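You operate a simulated robot arm through the tools that you are given. There is no shell and no other tool.

Carry out the task below with a simulated robot arm. There is one attempt and no reset: what you move stays moved.

JOB
Open the stop that stalled the bracket to 30 degrees and sweep it clear.
Fine: the tester starts off; turn the stop dial before you switch on; the other dial stays; hands clear of the bracket in the sweep; end with the tester off.

The check looks at the end state, three seconds after you hand in, the way a careful person would. Anything else that was tipped, shoved, dropped, spilled or broken makes it a failure.

ROBOT AND FRAMES
A 6-joint arm with a two-finger gripper, fixed in place. Base frame: the origin is on the floor under the middle of its stand, x ahead of it, y to its left, z up. Units: m, rad, N and s.
It reaches about 1.206 m from its shoulder. Its first joint turns from -2.897 to 2.897 rad. Payload 2.45 kg.
The TCP is the grasp point between the finger pads, 0.02 m short of the fingertips. In the tool frame z runs along the fingers and y along their closing line. The gripper opens to 0.14 m; its body begins 0.168 m behind the TCP.
Orientation is that of the tool frame in the base frame, as a unit quaternion [w, x, y, z]. With the fingers straight down and closing along the base's y, the tool's x points along the base's -x, its y along +y and its z along -z.

CONTROLS
- The arm moves only by the tool drive_tool. Its argument "steps" is text: rows parted by semicolons, each of 6 numbers parted by spaces: the shift along the tool's x, y, z in m, then the turn, a rotation vector about the tool's x, y, z in rad. In form: x y z wx wy wz; .... A call has 1 to 20 rows; each row is the pose to reach, as a shift and turn from the pose commanded when the call began, along the tool's axes at that moment. "grip" is the closure, from 0 (fully open) to 1 (shut), set as the call begins (left out, the last holds). Rows are played at 5 a second. More than 0.05 m and 0.15 rad between two rows, or a gripper value outside its range, and nothing of the call is played. A pose out of reach is approached as far as the arm can. The call stops where the force on the tool passes 40 N (or 10 N more than at its start, if that is more) or the arm is blocked; 0.2 s more then pass. Each finger travels about 0.045 m/s and halts on what it meets, pressing with about 34 N; the grip force reading is that of the motor and also rises with nothing between the fingers. The clock runs only during rows and for 0.2 s after the last one: add rows that repeat a pose to give the fingers time. It gives the time, the measured TCP pose, the force on the tool (base axes), the opening and the grip force at its end, in the units of the frame above (readings bear some noise), with the torque about the TCP (base axes, N m) and any sound that the robot's microphone picked up.
- Cameras (640 x 400 px; columns grow to the right, rows downward): "scene" is fixed at [0.2201, -0.4998, 1.3941]; the picture's right is [0.98, -0.20, 0.00], its down [-0.07, -0.35, -0.94] and it looks along [0.18, 0.92, -0.35] (base axes); focal length 346 px, centre (320, 200). "wrist" rides on the gripper at [0.078, 0.011, -0.209] in the tool frame; the picture's right is [-0.14, 0.99, 0.00], its down [-0.92, -0.13, -0.37] and it looks along [-0.37, -0.05, 0.93] (tool axes); focal length 280 px, centre (320, 200). There is no depth. A picture from a camera that has moved, and an enlarged one, comes with that camera's place and axes in the base frame and with its lens.
- grab_frame(camera): a new picture of that camera. It takes no simulated time.
- inspect(camera, box): a new picture of the part [left, top, right, bottom] of that camera's present view, enlarged. It takes no simulated time.
- sign_off(): hands the job in; it is judged then, once.

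Places have to be worked out from the pictures, the camera data and where the tool is seen. Open the gripper and draw the arm clear of the work before you hand the job in, unless the task says otherwise.

The tools are called as name(argument=value, ...) on one line, values as JSON. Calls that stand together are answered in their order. drive_tool: Moves the arm, as the interface text tells. Its arguments: {"type":"object","properties":{"steps":{"type":"string"},"grip":{"type":"number"}},"required":["steps"]} The other tools are called the same way: grab_frame (camera) takes a picture; inspect (camera, box) takes an enlarged picture of a part of a camera's view; sign_off () hands the job in.

At the start:

```text
time_s: 0.0
ee_pos: [0.5438, 0.4766, 1.1532]
tool_rot: [0.0, 0.0, 1.0, 0.001]
wrist_force: [0.0, 0.2, -0.7]
moment: [0.0, 0.02, 0.07]
finger_gap: 0.14
grip_force: 0.1
```

scene: 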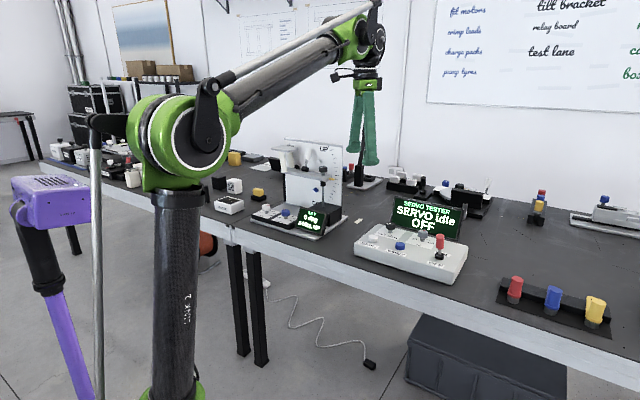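
wrist: 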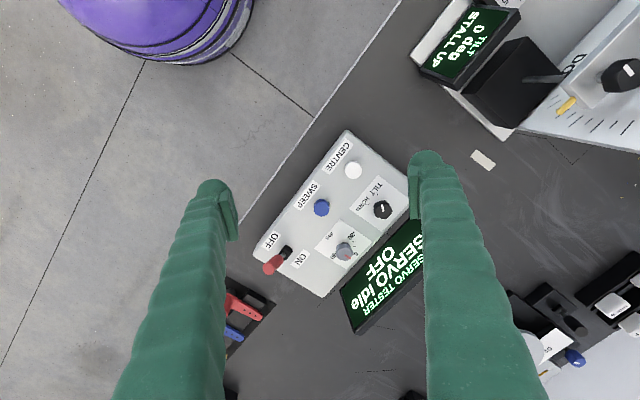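

I'll look closely at the tester and the bracket before moving anything.

inspect(camera="scene", box=[340, 180, 480, 290])

inspect(camera="scene", box=[240, 130, 360, 245])

inspect(camera="wrist", box=[240, 120, 440, 340])

inspect(camera="wrist", box=[400, 0, 640, 180])

```text
3.64 times, centred on (410, 235) of scene
camera zoom: at [0.2201, -0.4998, 1.3941], right [0.98, -0.2, 0.0], down [-0.07, -0.35, -0.94], along [0.18, 0.92, -0.35], focal length 1258 px, centre (-7, 73)
```

zoom: 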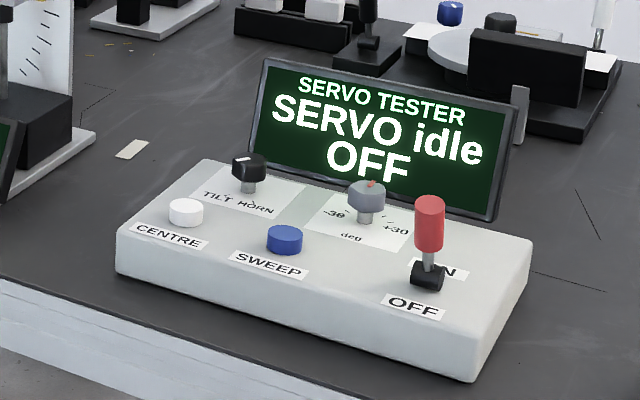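

```text
3.48 times, centred on (300, 188) of scene
camera zoom: at [0.2201, -0.4998, 1.3941], right [0.98, -0.2, 0.0], down [-0.07, -0.35, -0.94], along [0.18, 0.92, -0.35], focal length 1203 px, centre (390, 244)
```

zoom: 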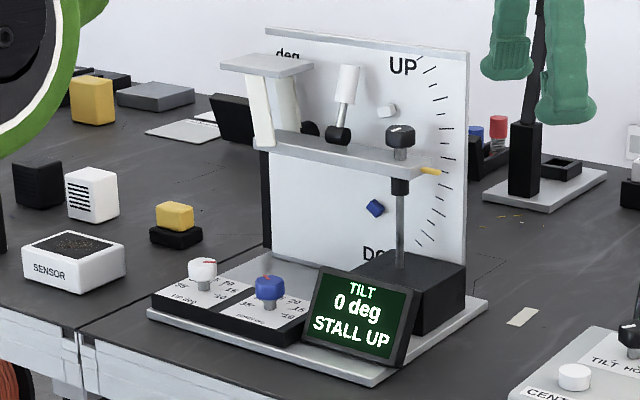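

```text
1.82 times, centred on (340, 230) of wrist
camera zoom: at [0.4644, 0.4885, 1.3612], right [0.14, 0.99, 0.0], down [0.92, -0.13, 0.37], along [0.37, -0.05, -0.93], focal length 510 px, centre (284, 146)
```

zoom: 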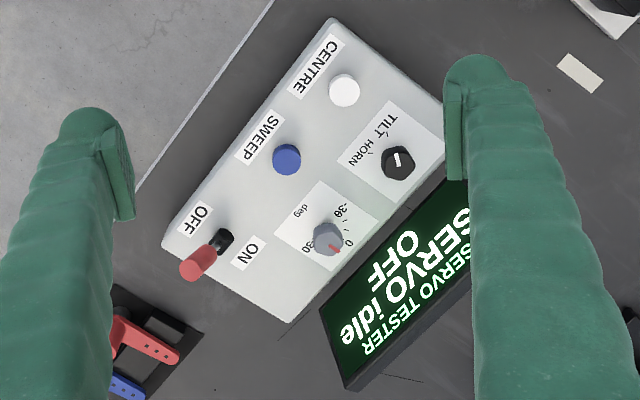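

```text
2.22 times, centred on (520, 90) of wrist
camera zoom: at [0.4644, 0.4885, 1.3612], right [0.14, 0.99, 0.0], down [0.92, -0.13, 0.37], along [0.37, -0.05, -0.93], focal length 623 px, centre (-124, 444)
```

zoom: 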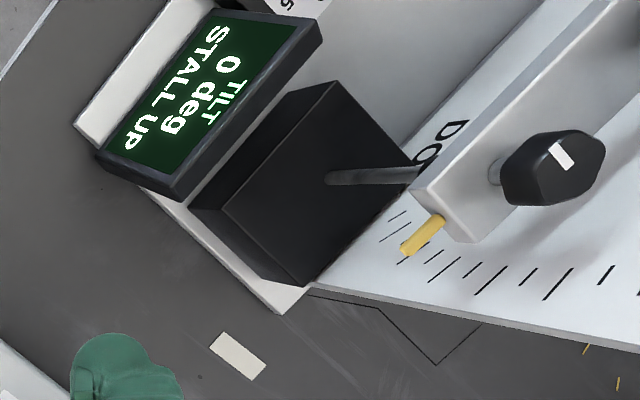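

The display reads "STALL UP", so the stop at fault should be the one limiting upward travel. I need to read the two stop dials, so I'm lifting the tool and moving the wrist camera toward the bracket's base.

drive_tool(steps="0 0 -0.04 0 0 0; 0 0 -0.08 0 0 0; 0 0 -0.12 0 0 0; 0.035 0.025 -0.12 0 0 0; 0.07 0.05 -0.12 0 0 0; 0.105 0.075 -0.12 0 0 0; 0.14 0.1 -0.12 0 0 0; 0.175 0.125 -0.12 0 0 0; 0.21 0.15 -0.12 0 0 0; 0.245 0.175 -0.12 0 0 0; 0.28 0.2 -0.12 0 0 0; 0.315 0.225 -0.12 0 0 0; 0.35 0.25 -0.12 0 0 0", grip=0)

```text
time_s: 2.8
ee_pos: [0.1947, 0.7256, 1.2699]
tool_rot: [-0.001, 0.001, 1.0, 0.001]
wrist_force: [0.0, -0.9, -0.2]
moment: [0.15, 0.05, -0.04]
finger_gap: 0.1401
grip_force: 0.1
```

The arm has arrived above the front of the bracket base. I'll take pictures to read the dials.

grab_frame(camera="wrist")

grab_frame(camera="scene")

```text
taken
camera wrist: at [0.1167, 0.7377, 1.4799], right [0.14, 0.99, 0.0], down [0.92, -0.13, 0.37], along [0.37, -0.05, -0.93], focal length 280 px, centre (320, 200)
```

wrist: 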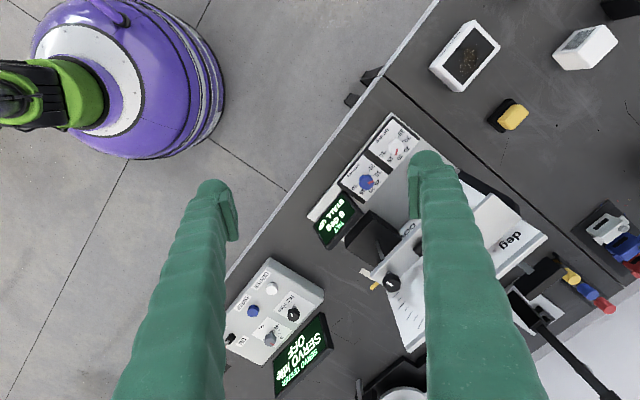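

```text
taken
```

scene: 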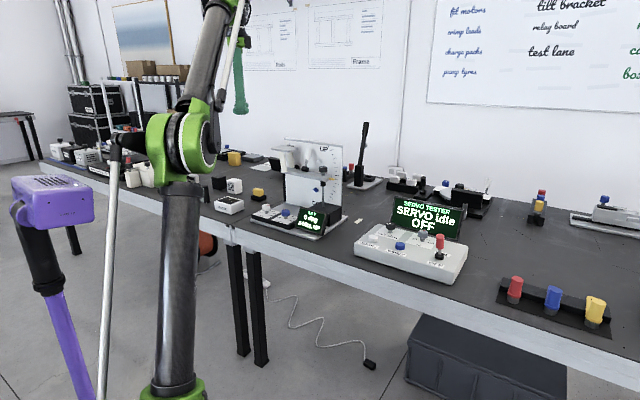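

inspect(camera="wrist", box=[300, 100, 430, 260])

inspect(camera="wrist", box=[220, 240, 340, 390])

inspect(camera="scene", box=[245, 195, 335, 240])

```text
2.50 times, centred on (365, 180) of wrist
camera zoom: at [0.1167, 0.7377, 1.4799], right [0.14, 0.99, 0.0], down [0.92, -0.13, 0.37], along [0.37, -0.05, -0.93], focal length 701 px, centre (208, 250)
```

zoom: 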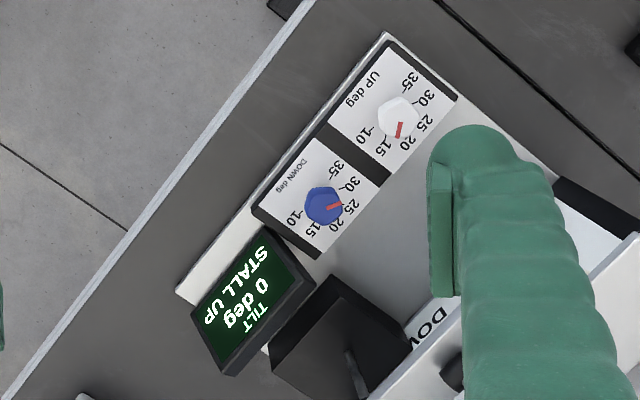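

```text
2.67 times, centred on (280, 315) of wrist
camera zoom: at [0.1167, 0.7377, 1.4799], right [0.14, 0.99, 0.0], down [0.92, -0.13, 0.37], along [0.37, -0.05, -0.93], focal length 748 px, centre (427, -107)
```

zoom: 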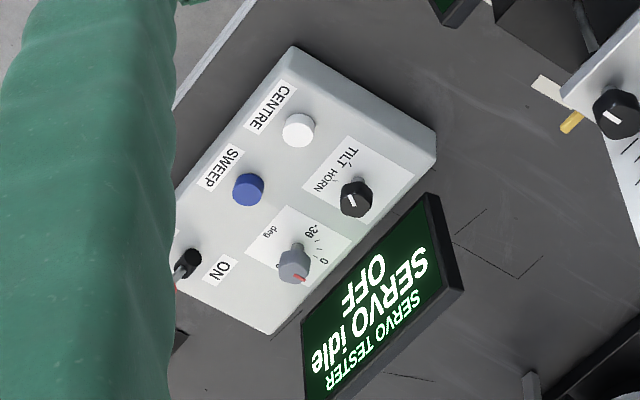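

```text
7.11 times, centred on (290, 218) of scene
camera zoom: at [0.2201, -0.4998, 1.3941], right [0.98, -0.2, 0.0], down [-0.07, -0.35, -0.94], along [0.18, 0.92, -0.35], focal length 2460 px, centre (533, 76)
```

zoom: 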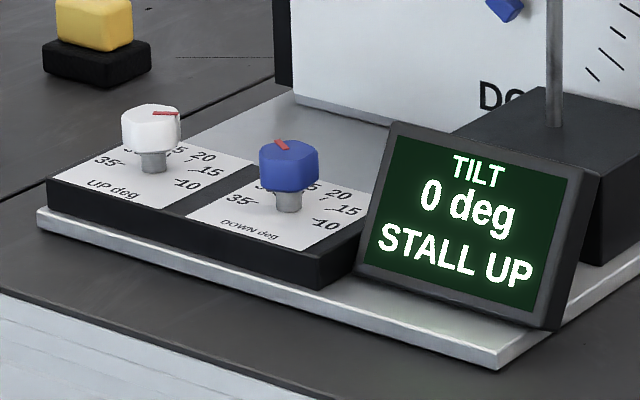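

The white dial is labelled "UP deg" and sits at roughly 17–18, while blue is "DOWN deg". I put the white dial near (0.26, 0.885, 0.86), so I'm moving high above it for a clear view between the fingers.

drive_tool(steps="-0.016 0.04 0 0 0 0; -0.032 0.08 0 0 0 0; -0.048 0.12 0 0 0 0; -0.064 0.158 0.02 0 0 0; -0.064 0.158 0.05 0 0 0")

grab_frame(camera="wrist")

grab_frame(camera="scene")

```text
time_s: 4.0
ee_pos: [0.2495, 0.845, 1.1938]
tool_rot: [0.002, 0.0, 1.0, 0.001]
wrist_force: [-0.3, -2.7, 1.9]
moment: [0.47, -0.12, -0.01]
finger_gap: 0.1401
grip_force: 0.1
out of reach, approached as far as the arm can: row 2, 3, 4, 5
```

```text
taken
camera wrist: at [0.1715, 0.8558, 1.4023], right [0.14, 0.99, 0.0], down [0.92, -0.13, 0.37], along [0.37, -0.05, -0.93], focal length 280 px, centre (320, 200)
```

wrist: 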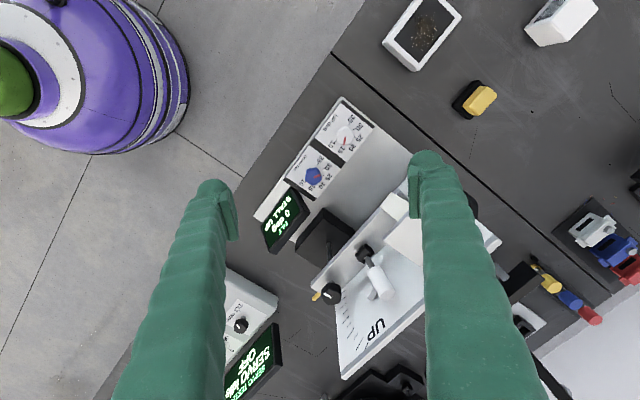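

```text
taken
```

scene: 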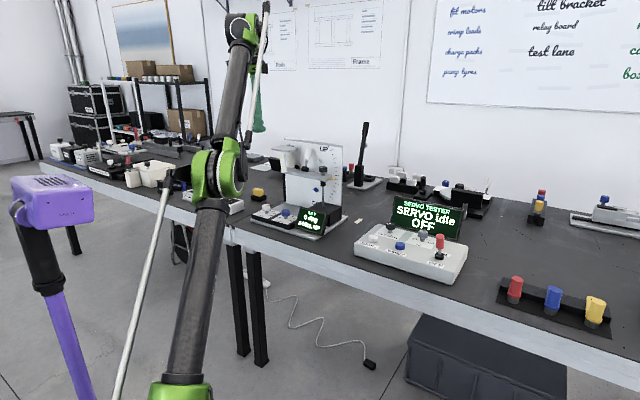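

The straight-down pose at this height is at the reach limit; lower should be fine. I'll zoom in on the dials and the bracket from here.

inspect(camera="wrist", box=[280, 90, 390, 210])

inspect(camera="wrist", box=[240, 170, 440, 390])

```text
3.33 times, centred on (335, 150) of wrist
camera zoom: at [0.1715, 0.8558, 1.4023], right [0.14, 0.99, 0.0], down [0.92, -0.13, 0.37], along [0.37, -0.05, -0.93], focal length 935 px, centre (270, 367)
```

zoom: 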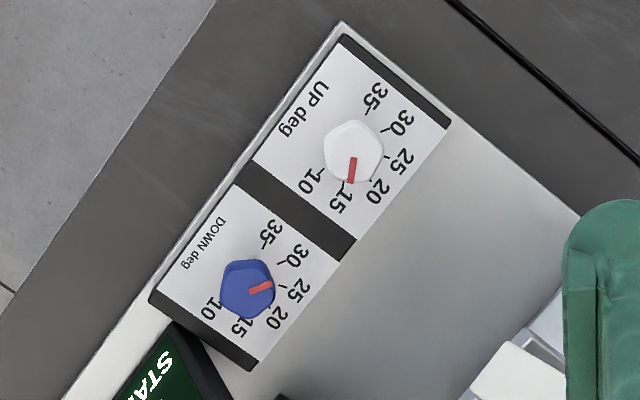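

```text
1.82 times, centred on (340, 280) of wrist
camera zoom: at [0.1715, 0.8558, 1.4023], right [0.14, 0.99, 0.0], down [0.92, -0.13, 0.37], along [0.37, -0.05, -0.93], focal length 510 px, centre (284, 54)
```

zoom: 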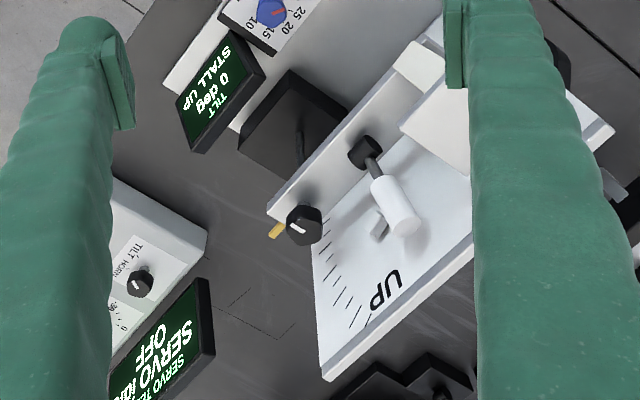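

UP pointer reads about 15, and blue reads about 25. Opening UP to 30 means about +120° counter-clockwise seen from above. The tilt platform may be close behind the dials, so I'm backing off and turning the tool about 46° so the camera faces the bracket square on.

drive_tool(steps="0.015 -0.025 0 0 0 -0.13; 0.03 -0.05 0 0 0 -0.26; 0.045 -0.075 0 0 0 -0.39; 0.06 -0.1 0 0 0 -0.52; 0.075 -0.125 0 0 0 -0.65; 0.09 -0.15 0 0 0 -0.78")

grab_frame(camera="wrist")

grab_frame(camera="scene")

```text
time_s: 5.4
ee_pos: [0.1598, 0.6994, 1.1872]
tool_rot: [0.001, -0.382, 0.924, 0.0]
wrist_force: [-0.2, 0.1, -0.5]
moment: [-0.07, 0.04, -0.01]
finger_gap: 0.1399
grip_force: 0.1
```

```text
taken
camera wrist: at [0.0963, 0.6523, 1.3969], right [-0.6, 0.8, 0.0], down [0.74, 0.56, 0.37], along [0.3, 0.22, -0.93], focal length 280 px, centre (320, 200)
```

wrist: 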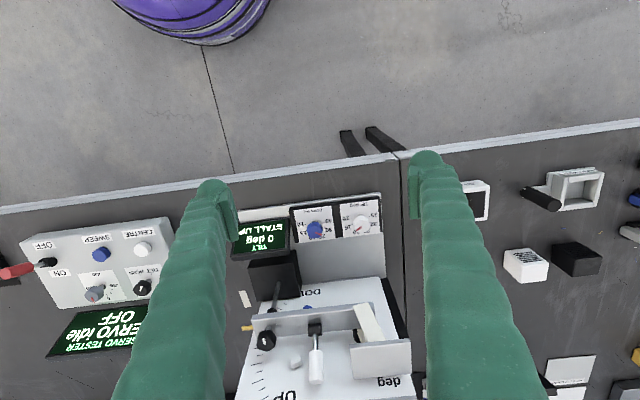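

```text
taken
```

scene: 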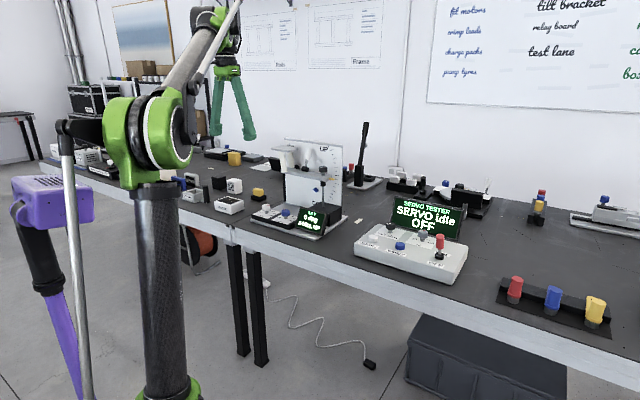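

Now the bracket is square in view. I'll zoom in to triangulate the platform's height and how close it sits to the dials.

inspect(camera="wrist", box=[230, 190, 430, 400])

inspect(camera="scene", box=[265, 130, 355, 220])

inspect(camera="wrist", box=[285, 190, 385, 250])

```text
1.90 times, centred on (330, 295) of wrist
camera zoom: at [0.0963, 0.6523, 1.3969], right [-0.6, 0.8, 0.0], down [0.74, 0.56, 0.37], along [0.3, 0.22, -0.93], focal length 534 px, centre (301, 19)
```

zoom: 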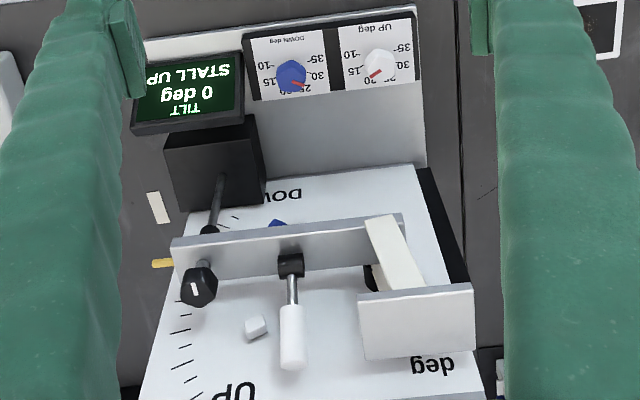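

```text
4.44 times, centred on (310, 175) of scene
camera zoom: at [0.2201, -0.4998, 1.3941], right [0.98, -0.2, 0.0], down [-0.07, -0.35, -0.94], along [0.18, 0.92, -0.35], focal length 1537 px, centre (364, 311)
```

zoom: 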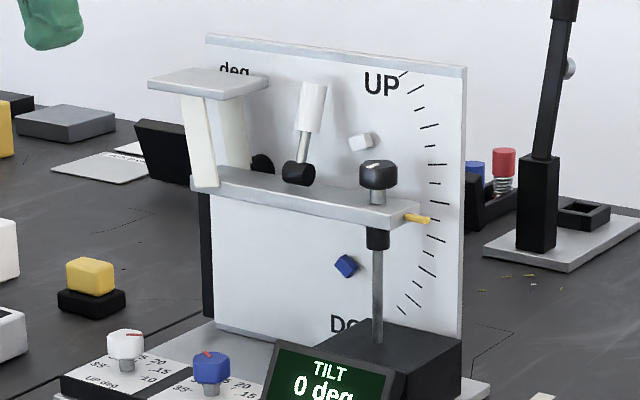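

```text
6.40 times, centred on (335, 220) of wrist
camera zoom: at [0.0963, 0.6523, 1.3969], right [-0.6, 0.8, 0.0], down [0.74, 0.56, 0.37], along [0.3, 0.22, -0.93], focal length 1794 px, centre (224, 72)
```

zoom: 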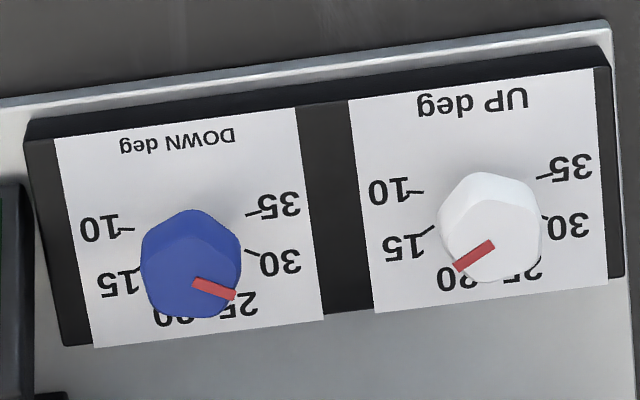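

The platform's front edge works out about 0.1 m behind the UP dial at z≈1.07, so a straight-down approach in this orientation should fit. I'll check the tester's selector from here before going in.

inspect(camera="wrist", box=[20, 215, 180, 320])

inspect(camera="scene", box=[365, 210, 465, 275])

```text
3.81 times, centred on (100, 268) of wrist
camera zoom: at [0.0963, 0.6523, 1.3969], right [-0.6, 0.8, 0.0], down [0.74, 0.56, 0.37], along [0.3, 0.22, -0.93], focal length 1068 px, centre (1158, -57)
```

zoom: 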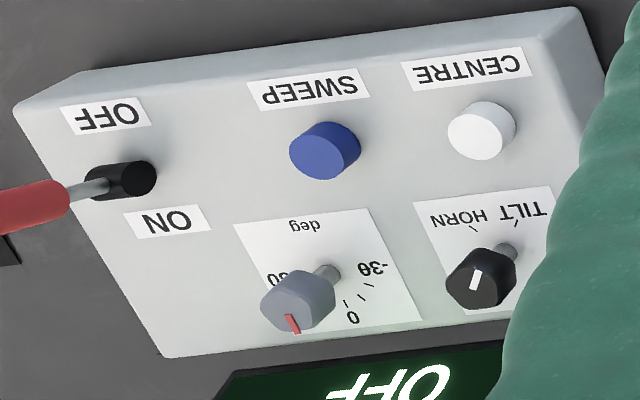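

```text
6.15 times, centred on (415, 242) of scene
camera zoom: at [0.2201, -0.4998, 1.3941], right [0.98, -0.2, 0.0], down [-0.07, -0.35, -0.94], along [0.18, 0.92, -0.35], focal length 2129 px, centre (-265, -62)
```

zoom: 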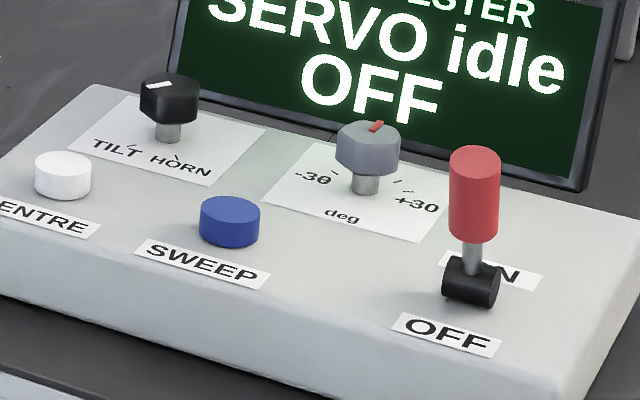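

Selector is on TILT, as needed, so I won't touch it. Next I partly close the fingers (to clear the blue knob), lower to z≈1.02 in front of the bracket, then move in over the white dial.

drive_tool(steps="0 0 0.04 0 0 0; 0 0 0.08 0 0 0; 0 0 0.12 0 0 0; 0 0 0.165 0 0 0; -0.04 0.0125 0.165 0 0 0; -0.08 0.025 0.165 0 0 0; -0.12 0.0375 0.165 0 0 0; -0.155 0.0475 0.165 0 0 0", grip=0.45)

grab_frame(camera="wrist")

grab_frame(camera="scene")

```text
time_s: 7.2
ee_pos: [0.2302, 0.8392, 1.024]
tool_rot: [0.001, -0.38, 0.925, 0.001]
wrist_force: [0.4, -0.8, 0.5]
moment: [0.09, -0.03, 0.0]
finger_gap: 0.0767
grip_force: 0.0
```

```text
taken
camera wrist: at [0.1669, 0.7922, 1.2324], right [-0.6, 0.8, 0.0], down [0.74, 0.56, 0.37], along [0.3, 0.22, -0.93], focal length 280 px, centre (320, 200)
```

wrist: 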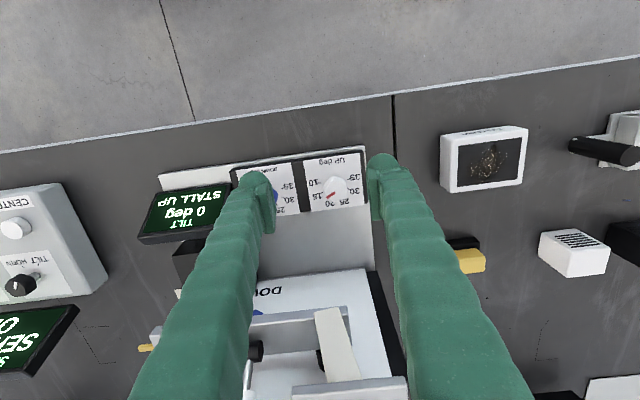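

```text
taken
```

scene: 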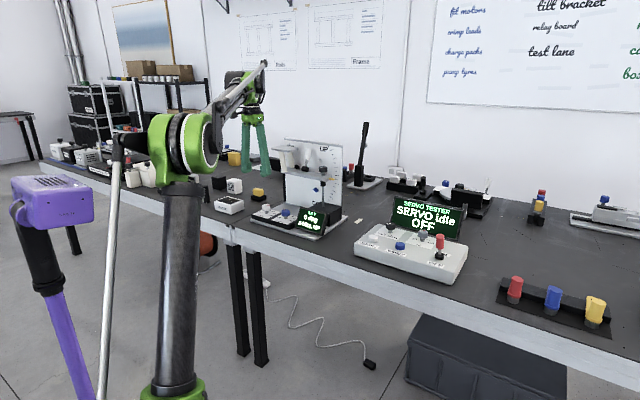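

The white dial sits nicely between the fingers. I'll zoom in to pin down its position and the pointer angle.

inspect(camera="wrist", box=[280, 140, 390, 220])

inspect(camera="scene", box=[220, 60, 360, 240])

```text
5.00 times, centred on (335, 180) of wrist
camera zoom: at [0.1669, 0.7922, 1.2324], right [-0.6, 0.8, 0.0], down [0.74, 0.56, 0.37], along [0.3, 0.22, -0.93], focal length 1402 px, centre (245, 300)
```

zoom: 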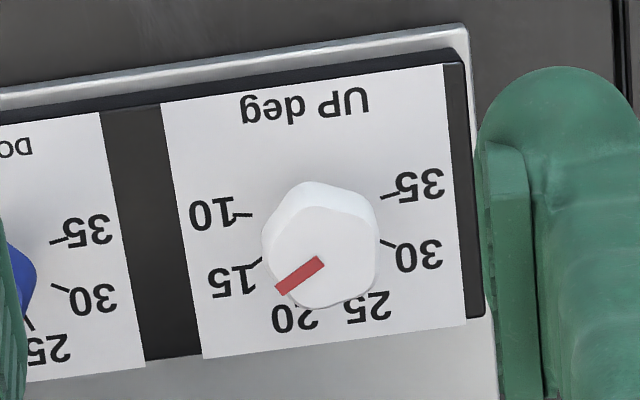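

```text
2.22 times, centred on (290, 150) of scene
camera zoom: at [0.2201, -0.4998, 1.3941], right [0.98, -0.2, 0.0], down [-0.07, -0.35, -0.94], along [0.18, 0.92, -0.35], focal length 769 px, centre (387, 311)
```

zoom: 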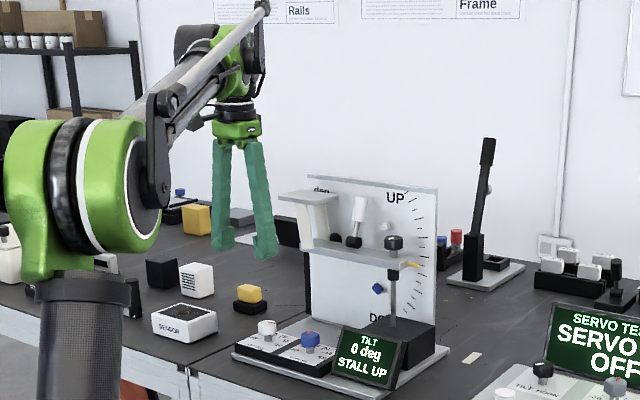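

The pointer is at 15 with scale spacing of about 40° per 5°, so +120° brings it to 30. I'm moving over the dial axis (≈0.262, 0.891) and down to z≈0.95 for a height check.

drive_tool(steps="-0.03 0.007 0 0 0 0; -0.0594 0.0142 0.01 0 0 0; -0.0594 0.0142 0.045 0 0 0; -0.0594 0.0142 0.074 0 0 0")

grab_frame(camera="wrist")

inspect(camera="scene", box=[220, 80, 360, 240])

```text
time_s: 8.2
ee_pos: [0.2658, 0.8913, 0.9475]
tool_rot: [0.001, -0.38, 0.925, 0.001]
wrist_force: [0.5, 0.0, 0.3]
moment: [0.01, 0.0, -0.01]
finger_gap: 0.0769
grip_force: 0.1
```

```text
taken
camera wrist: at [0.2033, 0.8447, 1.1567], right [-0.6, 0.8, 0.0], down [0.74, 0.56, 0.37], along [0.3, 0.22, -0.93], focal length 280 px, centre (320, 200)
```

wrist: 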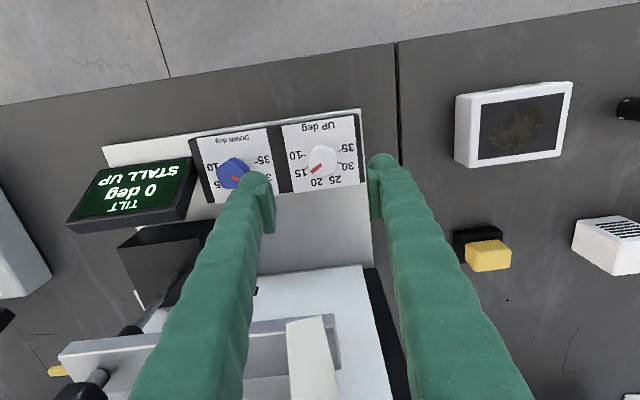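

```text
2.50 times, centred on (290, 160) of scene
camera zoom: at [0.2201, -0.4998, 1.3941], right [0.98, -0.2, 0.0], down [-0.07, -0.35, -0.94], along [0.18, 0.92, -0.35], focal length 865 px, centre (395, 300)
```

zoom: 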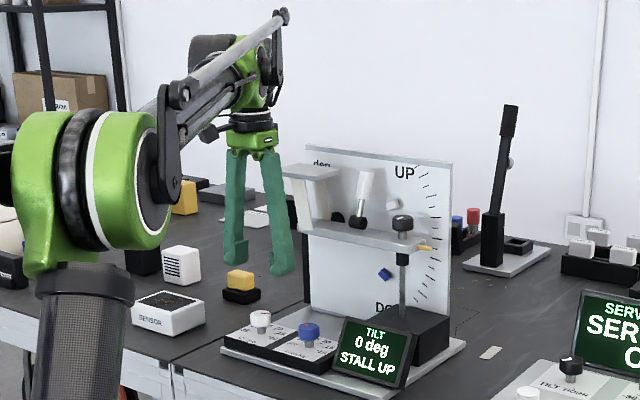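

inspect(camera="wrist", box=[270, 105, 390, 205])

```text
4.00 times, centred on (330, 155) of wrist
camera zoom: at [0.2033, 0.8447, 1.1567], right [-0.6, 0.8, 0.0], down [0.74, 0.56, 0.37], along [0.3, 0.22, -0.93], focal length 1122 px, centre (280, 380)
```

zoom: 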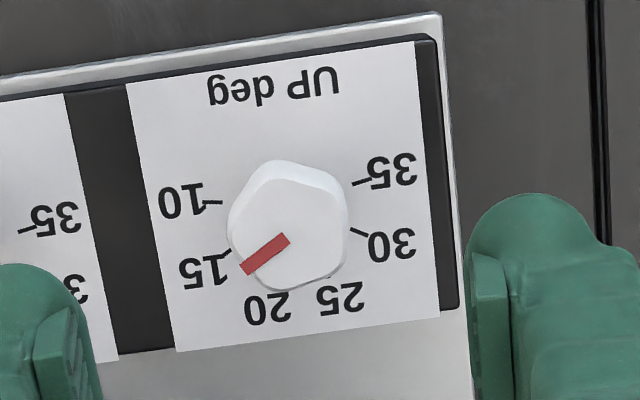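

Parallax places the white knob's top at about (0.264, 0.893, 0.85), almost exactly under the TCP. I descend to z≈0.87 with the fingers slightly more closed and check the heights in the scene view.

drive_tool(steps="0 0.002 0.02 0 0 0; 0 0.002 0.04 0 0 0; 0 0.002 0.06 0 0 0; 0 0.002 0.075 0 0 0", grip=0.55)

inspect(camera="scene", box=[235, 165, 315, 235])

grab_frame(camera="wrist")

```text
time_s: 9.2
ee_pos: [0.2642, 0.8932, 0.873]
tool_rot: [0.0, -0.38, 0.925, 0.001]
wrist_force: [0.1, -0.8, -0.4]
moment: [0.01, 0.0, 0.02]
finger_gap: 0.063
grip_force: 0.1
```

```text
5.71 times, centred on (275, 200) of scene
camera zoom: at [0.2201, -0.4998, 1.3941], right [0.98, -0.2, 0.0], down [-0.07, -0.35, -0.94], along [0.18, 0.92, -0.35], focal length 1977 px, centre (577, 200)
```

zoom: 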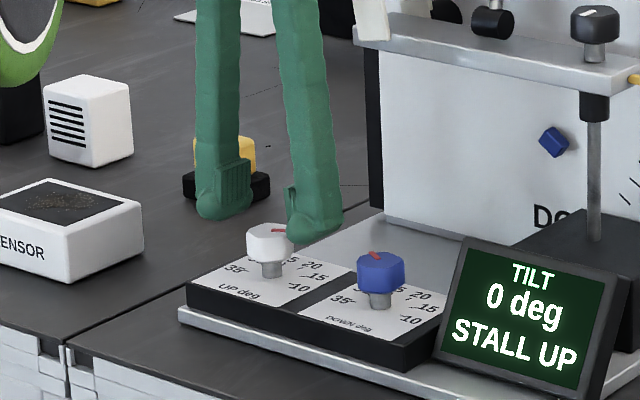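

```text
taken
camera wrist: at [0.2008, 0.8472, 1.081], right [-0.6, 0.8, 0.0], down [0.74, 0.56, 0.37], along [0.3, 0.22, -0.93], focal length 280 px, centre (320, 200)
```

wrist: 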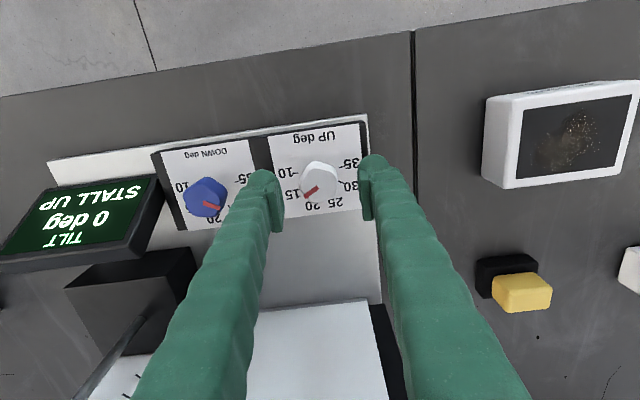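

inspect(camera="wrist", box=[250, 130, 390, 230])

```text
4.00 times, centred on (320, 180) of wrist
camera zoom: at [0.2008, 0.8472, 1.081], right [-0.6, 0.8, 0.0], down [0.74, 0.56, 0.37], along [0.3, 0.22, -0.93], focal length 1122 px, centre (320, 280)
```

zoom: 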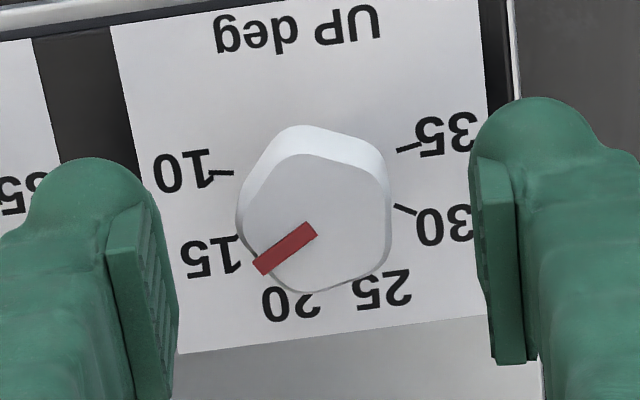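

The knob is centred between the pads and its top is near z≈0.855. I descend another 17 mm so the pads straddle it without touching the panel.

drive_tool(steps="0 0 0.006 0 0 0; 0 0 0.012 0 0 0; 0 0 0.017 0 0 0")

inspect(camera="wrist", box=[250, 130, 390, 230])

inspect(camera="scene", box=[250, 185, 300, 225])

```text
time_s: 10.0
ee_pos: [0.2639, 0.8948, 0.8562]
tool_rot: [0.001, -0.381, 0.925, 0.001]
wrist_force: [-1.4, 0.6, -0.3]
moment: [0.02, 0.0, 0.01]
finger_gap: 0.0629
grip_force: 0.0
```

```text
4.00 times, centred on (320, 180) of wrist
camera zoom: at [0.2005, 0.8477, 1.0644], right [-0.6, 0.8, 0.0], down [0.74, 0.56, 0.37], along [0.3, 0.22, -0.93], focal length 1122 px, centre (320, 280)
```

zoom: 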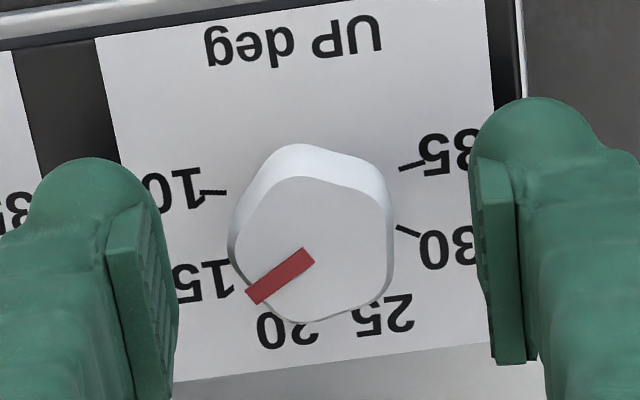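

```text
10.00 times, centred on (275, 205) of scene
camera zoom: at [0.2201, -0.4998, 1.3941], right [0.98, -0.2, 0.0], down [-0.07, -0.35, -0.94], along [0.18, 0.92, -0.35], focal length 3459 px, centre (770, 150)
```

zoom: 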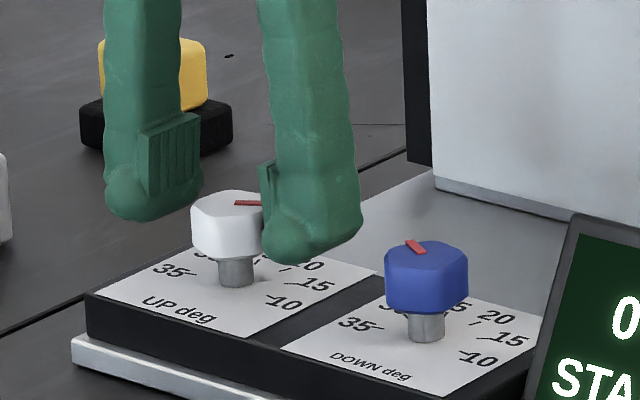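

The pads straddle the knob with about 14 mm overlap and sit about 2–3 mm off-centre sideways. I correct that, lower 3 mm and close on it.

drive_tool(steps="0 -0.0025 0.003 0 0 0; 0 -0.0025 0.003 0 0 0")

drive_tool(steps="0 0 0 0 0 0; 0 0 0 0 0 0; 0 0 0 0 0 0; 0 0 0 0 0 0", grip=0.9)

inspect(camera="wrist", box=[250, 130, 390, 230])

inspect(camera="scene", box=[250, 185, 300, 225])

```text
time_s: 10.6
ee_pos: [0.2666, 0.8927, 0.8523]
tool_rot: [0.001, -0.38, 0.925, 0.0]
wrist_force: [-0.1, 0.5, 0.3]
moment: [0.03, 0.0, 0.02]
finger_gap: 0.0631
grip_force: 0.1
```

```text
time_s: 11.6
ee_pos: [0.264, 0.8938, 0.852]
tool_rot: [0.0, -0.381, 0.924, 0.001]
wrist_force: [-7.6, 16.7, 4.4]
moment: [0.22, 0.04, -0.02]
finger_gap: 0.0346
grip_force: 45.4
```

```text
4.00 times, centred on (320, 180) of wrist
camera zoom: at [0.2016, 0.847, 1.0614], right [-0.6, 0.8, 0.0], down [0.74, 0.56, 0.37], along [0.3, 0.22, -0.93], focal length 1122 px, centre (320, 280)
```

zoom: 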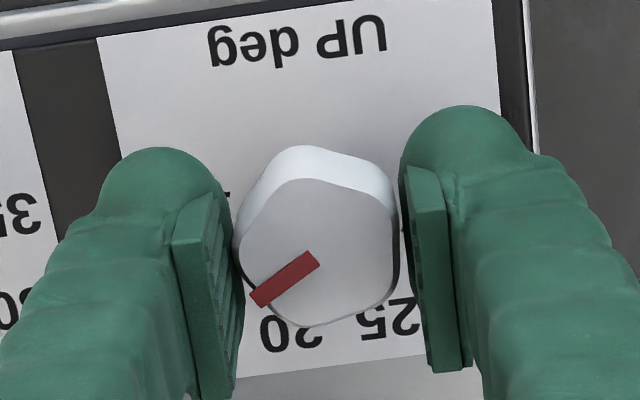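

```text
10.00 times, centred on (275, 205) of scene
camera zoom: at [0.2201, -0.4998, 1.3941], right [0.98, -0.2, 0.0], down [-0.07, -0.35, -0.94], along [0.18, 0.92, -0.35], focal length 3459 px, centre (770, 150)
```

zoom: 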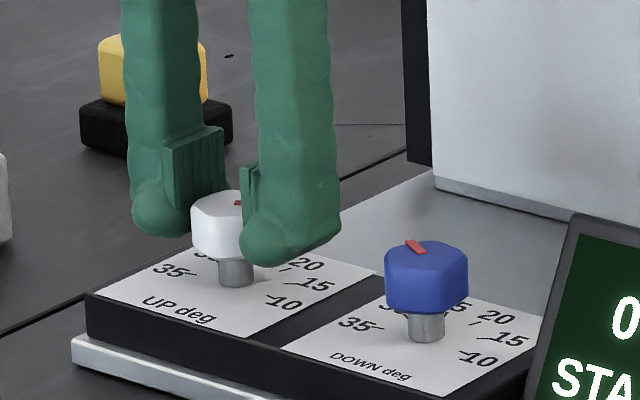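

The knob is gripped (gap 34.6 mm), but there's about 17 N of side load toward tool +y. I nudge 2 mm that way to relieve it before turning.

drive_tool(steps="0 0.001 0 0 0 0; 0 0.002 0 0 0 0; 0 0.002 0 0 0 0")

```text
time_s: 12.4
ee_pos: [0.2642, 0.8946, 0.852]
tool_rot: [0.0, -0.38, 0.925, 0.0]
wrist_force: [-11.4, 2.0, -17.0]
moment: [0.01, 0.05, 0.0]
finger_gap: 0.0344
grip_force: 44.7
```

Side load has dropped, and the remaining forces are modest. I turn a trial 0.3 rad counter-clockwise (tool z negative) and check that the knob follows.

drive_tool(steps="0 0 0 0 0 -0.08; 0 0 0 0 0 -0.16; 0 0 0 0 0 -0.24; 0 0 0 0 0 -0.3")

inspect(camera="wrist", box=[250, 130, 390, 230])

inspect(camera="scene", box=[250, 185, 300, 225])

```text
time_s: 13.4
ee_pos: [0.2647, 0.8937, 0.8523]
tool_rot: [0.001, -0.515, 0.857, 0.0]
wrist_force: [-20.7, -2.8, -9.1]
moment: [-0.31, 0.27, -0.06]
finger_gap: 0.0344
grip_force: 45.3
```

```text
4.00 times, centred on (320, 180) of wrist
camera zoom: at [0.2183, 0.831, 1.0615], right [-0.81, 0.59, 0.0], down [0.55, 0.75, 0.37], along [0.22, 0.3, -0.93], focal length 1122 px, centre (320, 280)
```

zoom: 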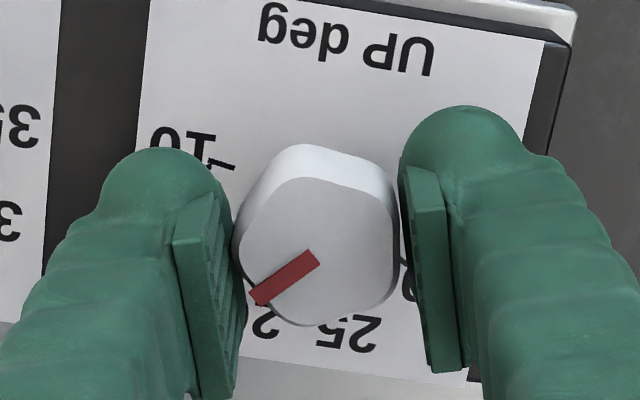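

```text
10.00 times, centred on (275, 205) of scene
camera zoom: at [0.2201, -0.4998, 1.3941], right [0.98, -0.2, 0.0], down [-0.07, -0.35, -0.94], along [0.18, 0.92, -0.35], focal length 3459 px, centre (770, 150)
```

zoom: 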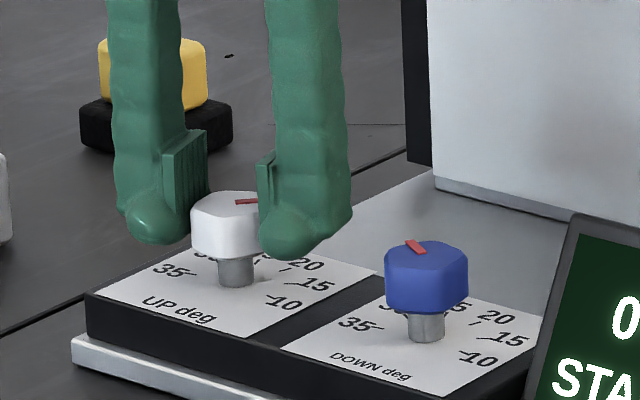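

The knob follows the tool. I continue to about 60° in total with a 1.5 mm shift to relieve the side load.

drive_tool(steps="0.0007 0.0013 0 0 0 0; 0.0007 0.0013 0 0 0 -0.1; 0.0007 0.0013 0 0 0 -0.2; 0.0007 0.0013 0 0 0 -0.3; 0.0007 0.0013 0 0 0 -0.4; 0.0007 0.0013 0 0 0 -0.5; 0.0007 0.0013 0 0 0 -0.6; 0.0007 0.0013 0 0 0 -0.7; 0.0007 0.0013 0 0 0 -0.75")

inspect(camera="wrist", box=[250, 130, 390, 230])

inspect(camera="scene", box=[220, 80, 360, 240])

```text
time_s: 15.4
ee_pos: [0.2647, 0.8946, 0.8526]
tool_rot: [-0.001, 0.793, -0.609, -0.001]
wrist_force: [-1.5, 21.5, 25.5]
moment: [0.28, -0.1, 0.0]
finger_gap: 0.034
grip_force: 45.2
```

```text
4.00 times, centred on (320, 180) of wrist
camera zoom: at [0.273, 0.8162, 1.0613], right [-0.99, -0.12, 0.0], down [-0.11, 0.92, 0.37], along [-0.04, 0.37, -0.93], focal length 1122 px, centre (320, 280)
```

zoom: 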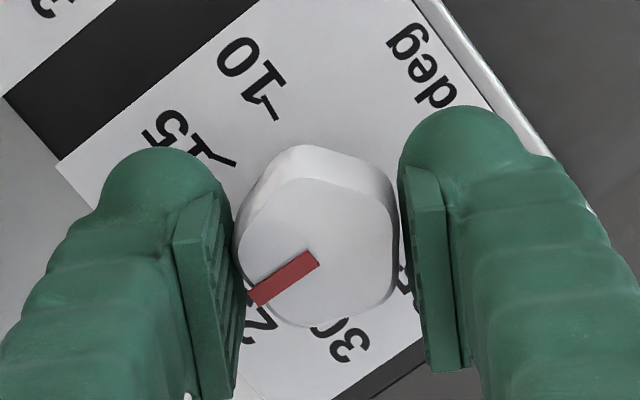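

```text
2.50 times, centred on (290, 160) of scene
camera zoom: at [0.2201, -0.4998, 1.3941], right [0.98, -0.2, 0.0], down [-0.07, -0.35, -0.94], along [0.18, 0.92, -0.35], focal length 865 px, centre (395, 300)
```

zoom: 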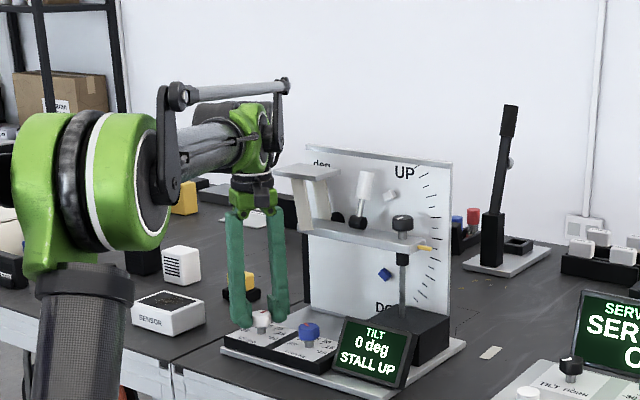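

The dial has turned about 60°, with the pointer around 22.5. I open the fingers, rotate back clear of the knob, and prepare to grip again for the second half.

drive_tool(steps="0 0 0 0 0 0; 0 0 0 0 0 0; 0 0 0 0 0 0; 0 0 0 0 0 0", grip=0.53)

inspect(camera="wrist", box=[250, 130, 390, 230])

```text
time_s: 16.4
ee_pos: [0.2634, 0.895, 0.851]
tool_rot: [-0.001, 0.793, -0.609, 0.0]
wrist_force: [0.4, 0.4, 0.3]
moment: [0.01, -0.01, 0.02]
finger_gap: 0.0658
grip_force: 0.1
```

```text
4.00 times, centred on (320, 180) of wrist
camera zoom: at [0.2731, 0.8162, 1.0607], right [-0.99, -0.12, 0.0], down [-0.11, 0.92, 0.37], along [-0.04, 0.37, -0.93], focal length 1122 px, centre (320, 280)
```

zoom: 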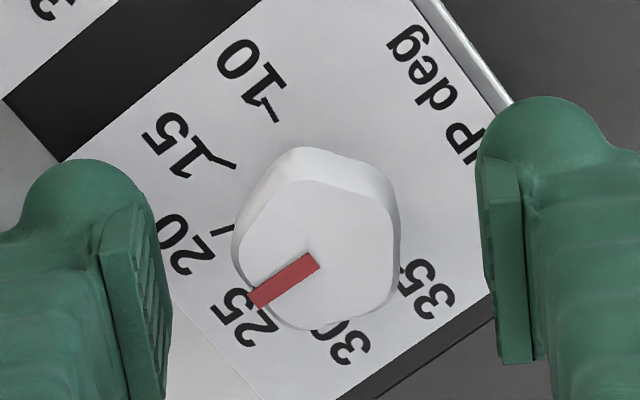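

Released cleanly, and the pointer holds between 20 and 25. Rotating the open hand back 60° now.

drive_tool(steps="0 0 0 0 0 0.13; 0 0 0 0 0 0.26; 0 0 0 0 0 0.39; 0 0 0 0 0 0.52; 0 0 0 0 0 0.65; 0 0 0 0 0 0.78; 0 0 0 0 0 0.91; 0 0 0 0 0 1.05; 0 0 0 0 0 1.05")

inspect(camera="wrist", box=[250, 130, 390, 230])

```text
time_s: 18.4
ee_pos: [0.2627, 0.8937, 0.8512]
tool_rot: [0.0, -0.38, 0.925, 0.001]
wrist_force: [-0.9, -0.5, 0.3]
moment: [0.02, 0.01, 0.0]
finger_gap: 0.0659
grip_force: 0.0
```

```text
4.00 times, centred on (320, 180) of wrist
camera zoom: at [0.1999, 0.8476, 1.0609], right [-0.6, 0.8, 0.0], down [0.75, 0.56, 0.37], along [0.3, 0.22, -0.93], focal length 1122 px, centre (320, 280)
```

zoom: 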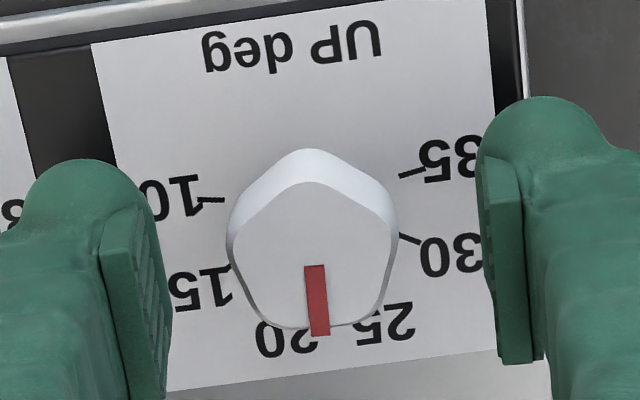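

The knob is five-sided, so I rotate the hand about 14° further back to line a pad up with a flat before gripping. The pointer reads ≈22.1, so about 63° remains.

drive_tool(steps="0 -0.001 0 0 0 0.13; 0 -0.001 0 0 0 0.25; 0 -0.001 0 0 0 0.25")

inspect(camera="wrist", box=[250, 130, 390, 230])

```text
time_s: 19.2
ee_pos: [0.2633, 0.8936, 0.8524]
tool_rot: [0.001, -0.261, 0.965, 0.0]
wrist_force: [0.2, 0.6, -0.9]
moment: [0.01, 0.02, 0.0]
finger_gap: 0.0657
grip_force: 0.1
```

```text
4.00 times, centred on (320, 180) of wrist
camera zoom: at [0.1908, 0.8639, 1.0617], right [-0.38, 0.92, 0.0], down [0.86, 0.35, 0.37], along [0.34, 0.14, -0.93], focal length 1122 px, centre (320, 280)
```

zoom: 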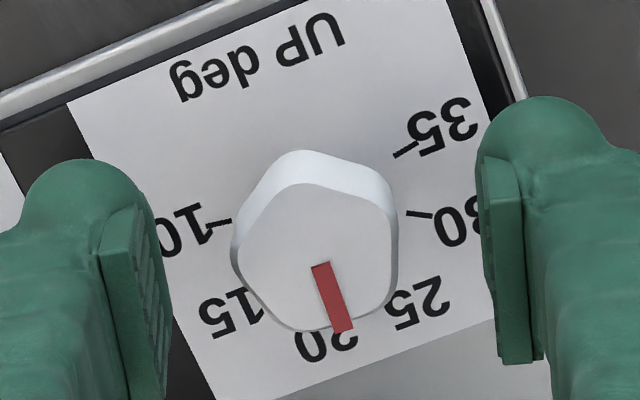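

The right flat is now parallel to the pad. Closing on the knob again.

drive_tool(steps="0 0 0 0 0 0; 0 0 0 0 0 0; 0 0 0 0 0 0; 0 0 0 0 0 0", grip=0.9)

inspect(camera="wrist", box=[250, 130, 390, 230])

```text
time_s: 20.2
ee_pos: [0.2634, 0.8916, 0.8534]
tool_rot: [0.001, -0.262, 0.965, 0.0]
wrist_force: [-0.4, -5.1, -3.6]
moment: [-0.02, -0.01, 0.0]
finger_gap: 0.0342
grip_force: 43.3
```

```text
4.00 times, centred on (320, 180) of wrist
camera zoom: at [0.191, 0.8636, 1.0617], right [-0.38, 0.92, 0.0], down [0.86, 0.35, 0.37], along [0.34, 0.14, -0.93], focal length 1122 px, centre (320, 280)
```

zoom: 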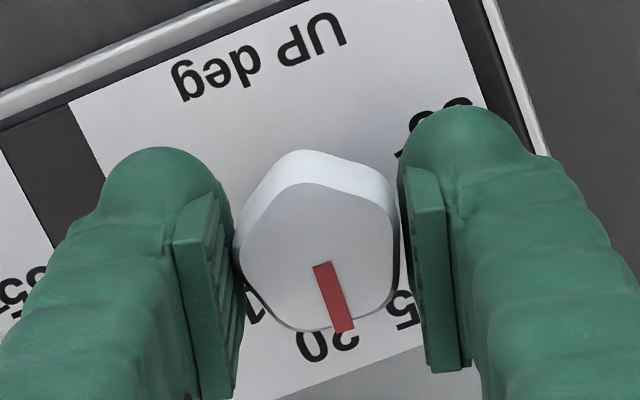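

A good low-force grip. Turning +63° counter-clockwise toward 30.

drive_tool(steps="0 0 0 0 0 -0.1; 0 0 0 0 0 -0.2; 0 0 0 0 0 -0.3; 0 0 0 0 0 -0.4; 0 0 0 0 0 -0.5; 0 0 0 0 0 -0.6; 0 0 0 0 0 -0.7; 0 0 0 0 0 -0.8; 0 0 0 0 0 -0.9; 0 0 0 0 0 -1.0; 0 0 0 0 0 -1.1; 0 0 0 0 0 -1.1")

inspect(camera="wrist", box=[250, 130, 390, 230])

```text
time_s: 22.8
ee_pos: [0.2645, 0.8919, 0.8525]
tool_rot: [-0.001, 0.728, -0.686, 0.0]
wrist_force: [-2.5, 12.1, 18.0]
moment: [0.03, 0.05, 0.04]
finger_gap: 0.0343
grip_force: 45.3
```

```text
4.00 times, centred on (320, 180) of wrist
camera zoom: at [0.2577, 0.8148, 1.0615], right [-1.0, 0.08, 0.0], down [0.07, 0.93, 0.37], along [0.03, 0.37, -0.93], focal length 1122 px, centre (320, 280)
```

zoom: 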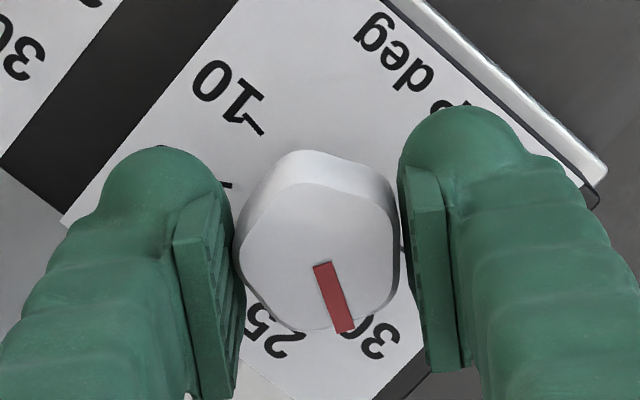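

The pointer is near 30. I open the fingers, lift clear and check the reading from above.

drive_tool(steps="0 0 0 0 0 0; 0 0 0 0 0 0; 0 0 0 0 0 0; 0 0 0 0 0 0", grip=0.53)

inspect(camera="wrist", box=[250, 130, 390, 230])

inspect(camera="scene", box=[250, 185, 300, 225])

```text
time_s: 23.8
ee_pos: [0.2654, 0.8928, 0.851]
tool_rot: [-0.001, 0.728, -0.685, 0.0]
wrist_force: [0.3, 0.2, -0.1]
moment: [0.01, 0.01, -0.02]
finger_gap: 0.0656
grip_force: 0.2
```

```text
4.00 times, centred on (320, 180) of wrist
camera zoom: at [0.2582, 0.8148, 1.061], right [-1.0, 0.08, 0.0], down [0.07, 0.93, 0.37], along [0.03, 0.37, -0.93], focal length 1122 px, centre (320, 280)
```

zoom: 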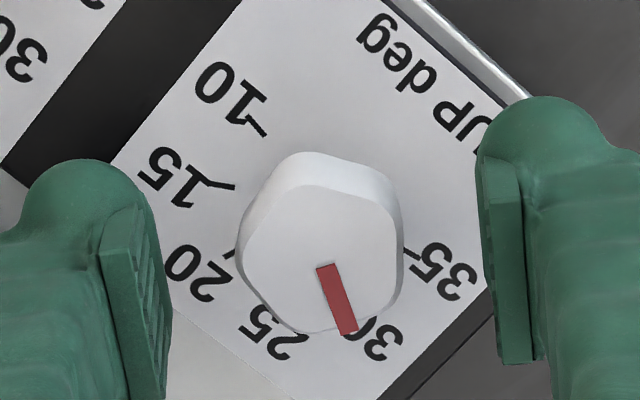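

```text
10.00 times, centred on (275, 205) of scene
camera zoom: at [0.2201, -0.4998, 1.3941], right [0.98, -0.2, 0.0], down [-0.07, -0.35, -0.94], along [0.18, 0.92, -0.35], focal length 3459 px, centre (770, 150)
```

zoom: 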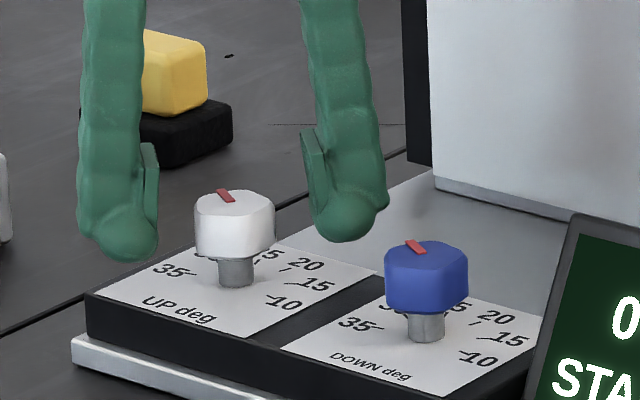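

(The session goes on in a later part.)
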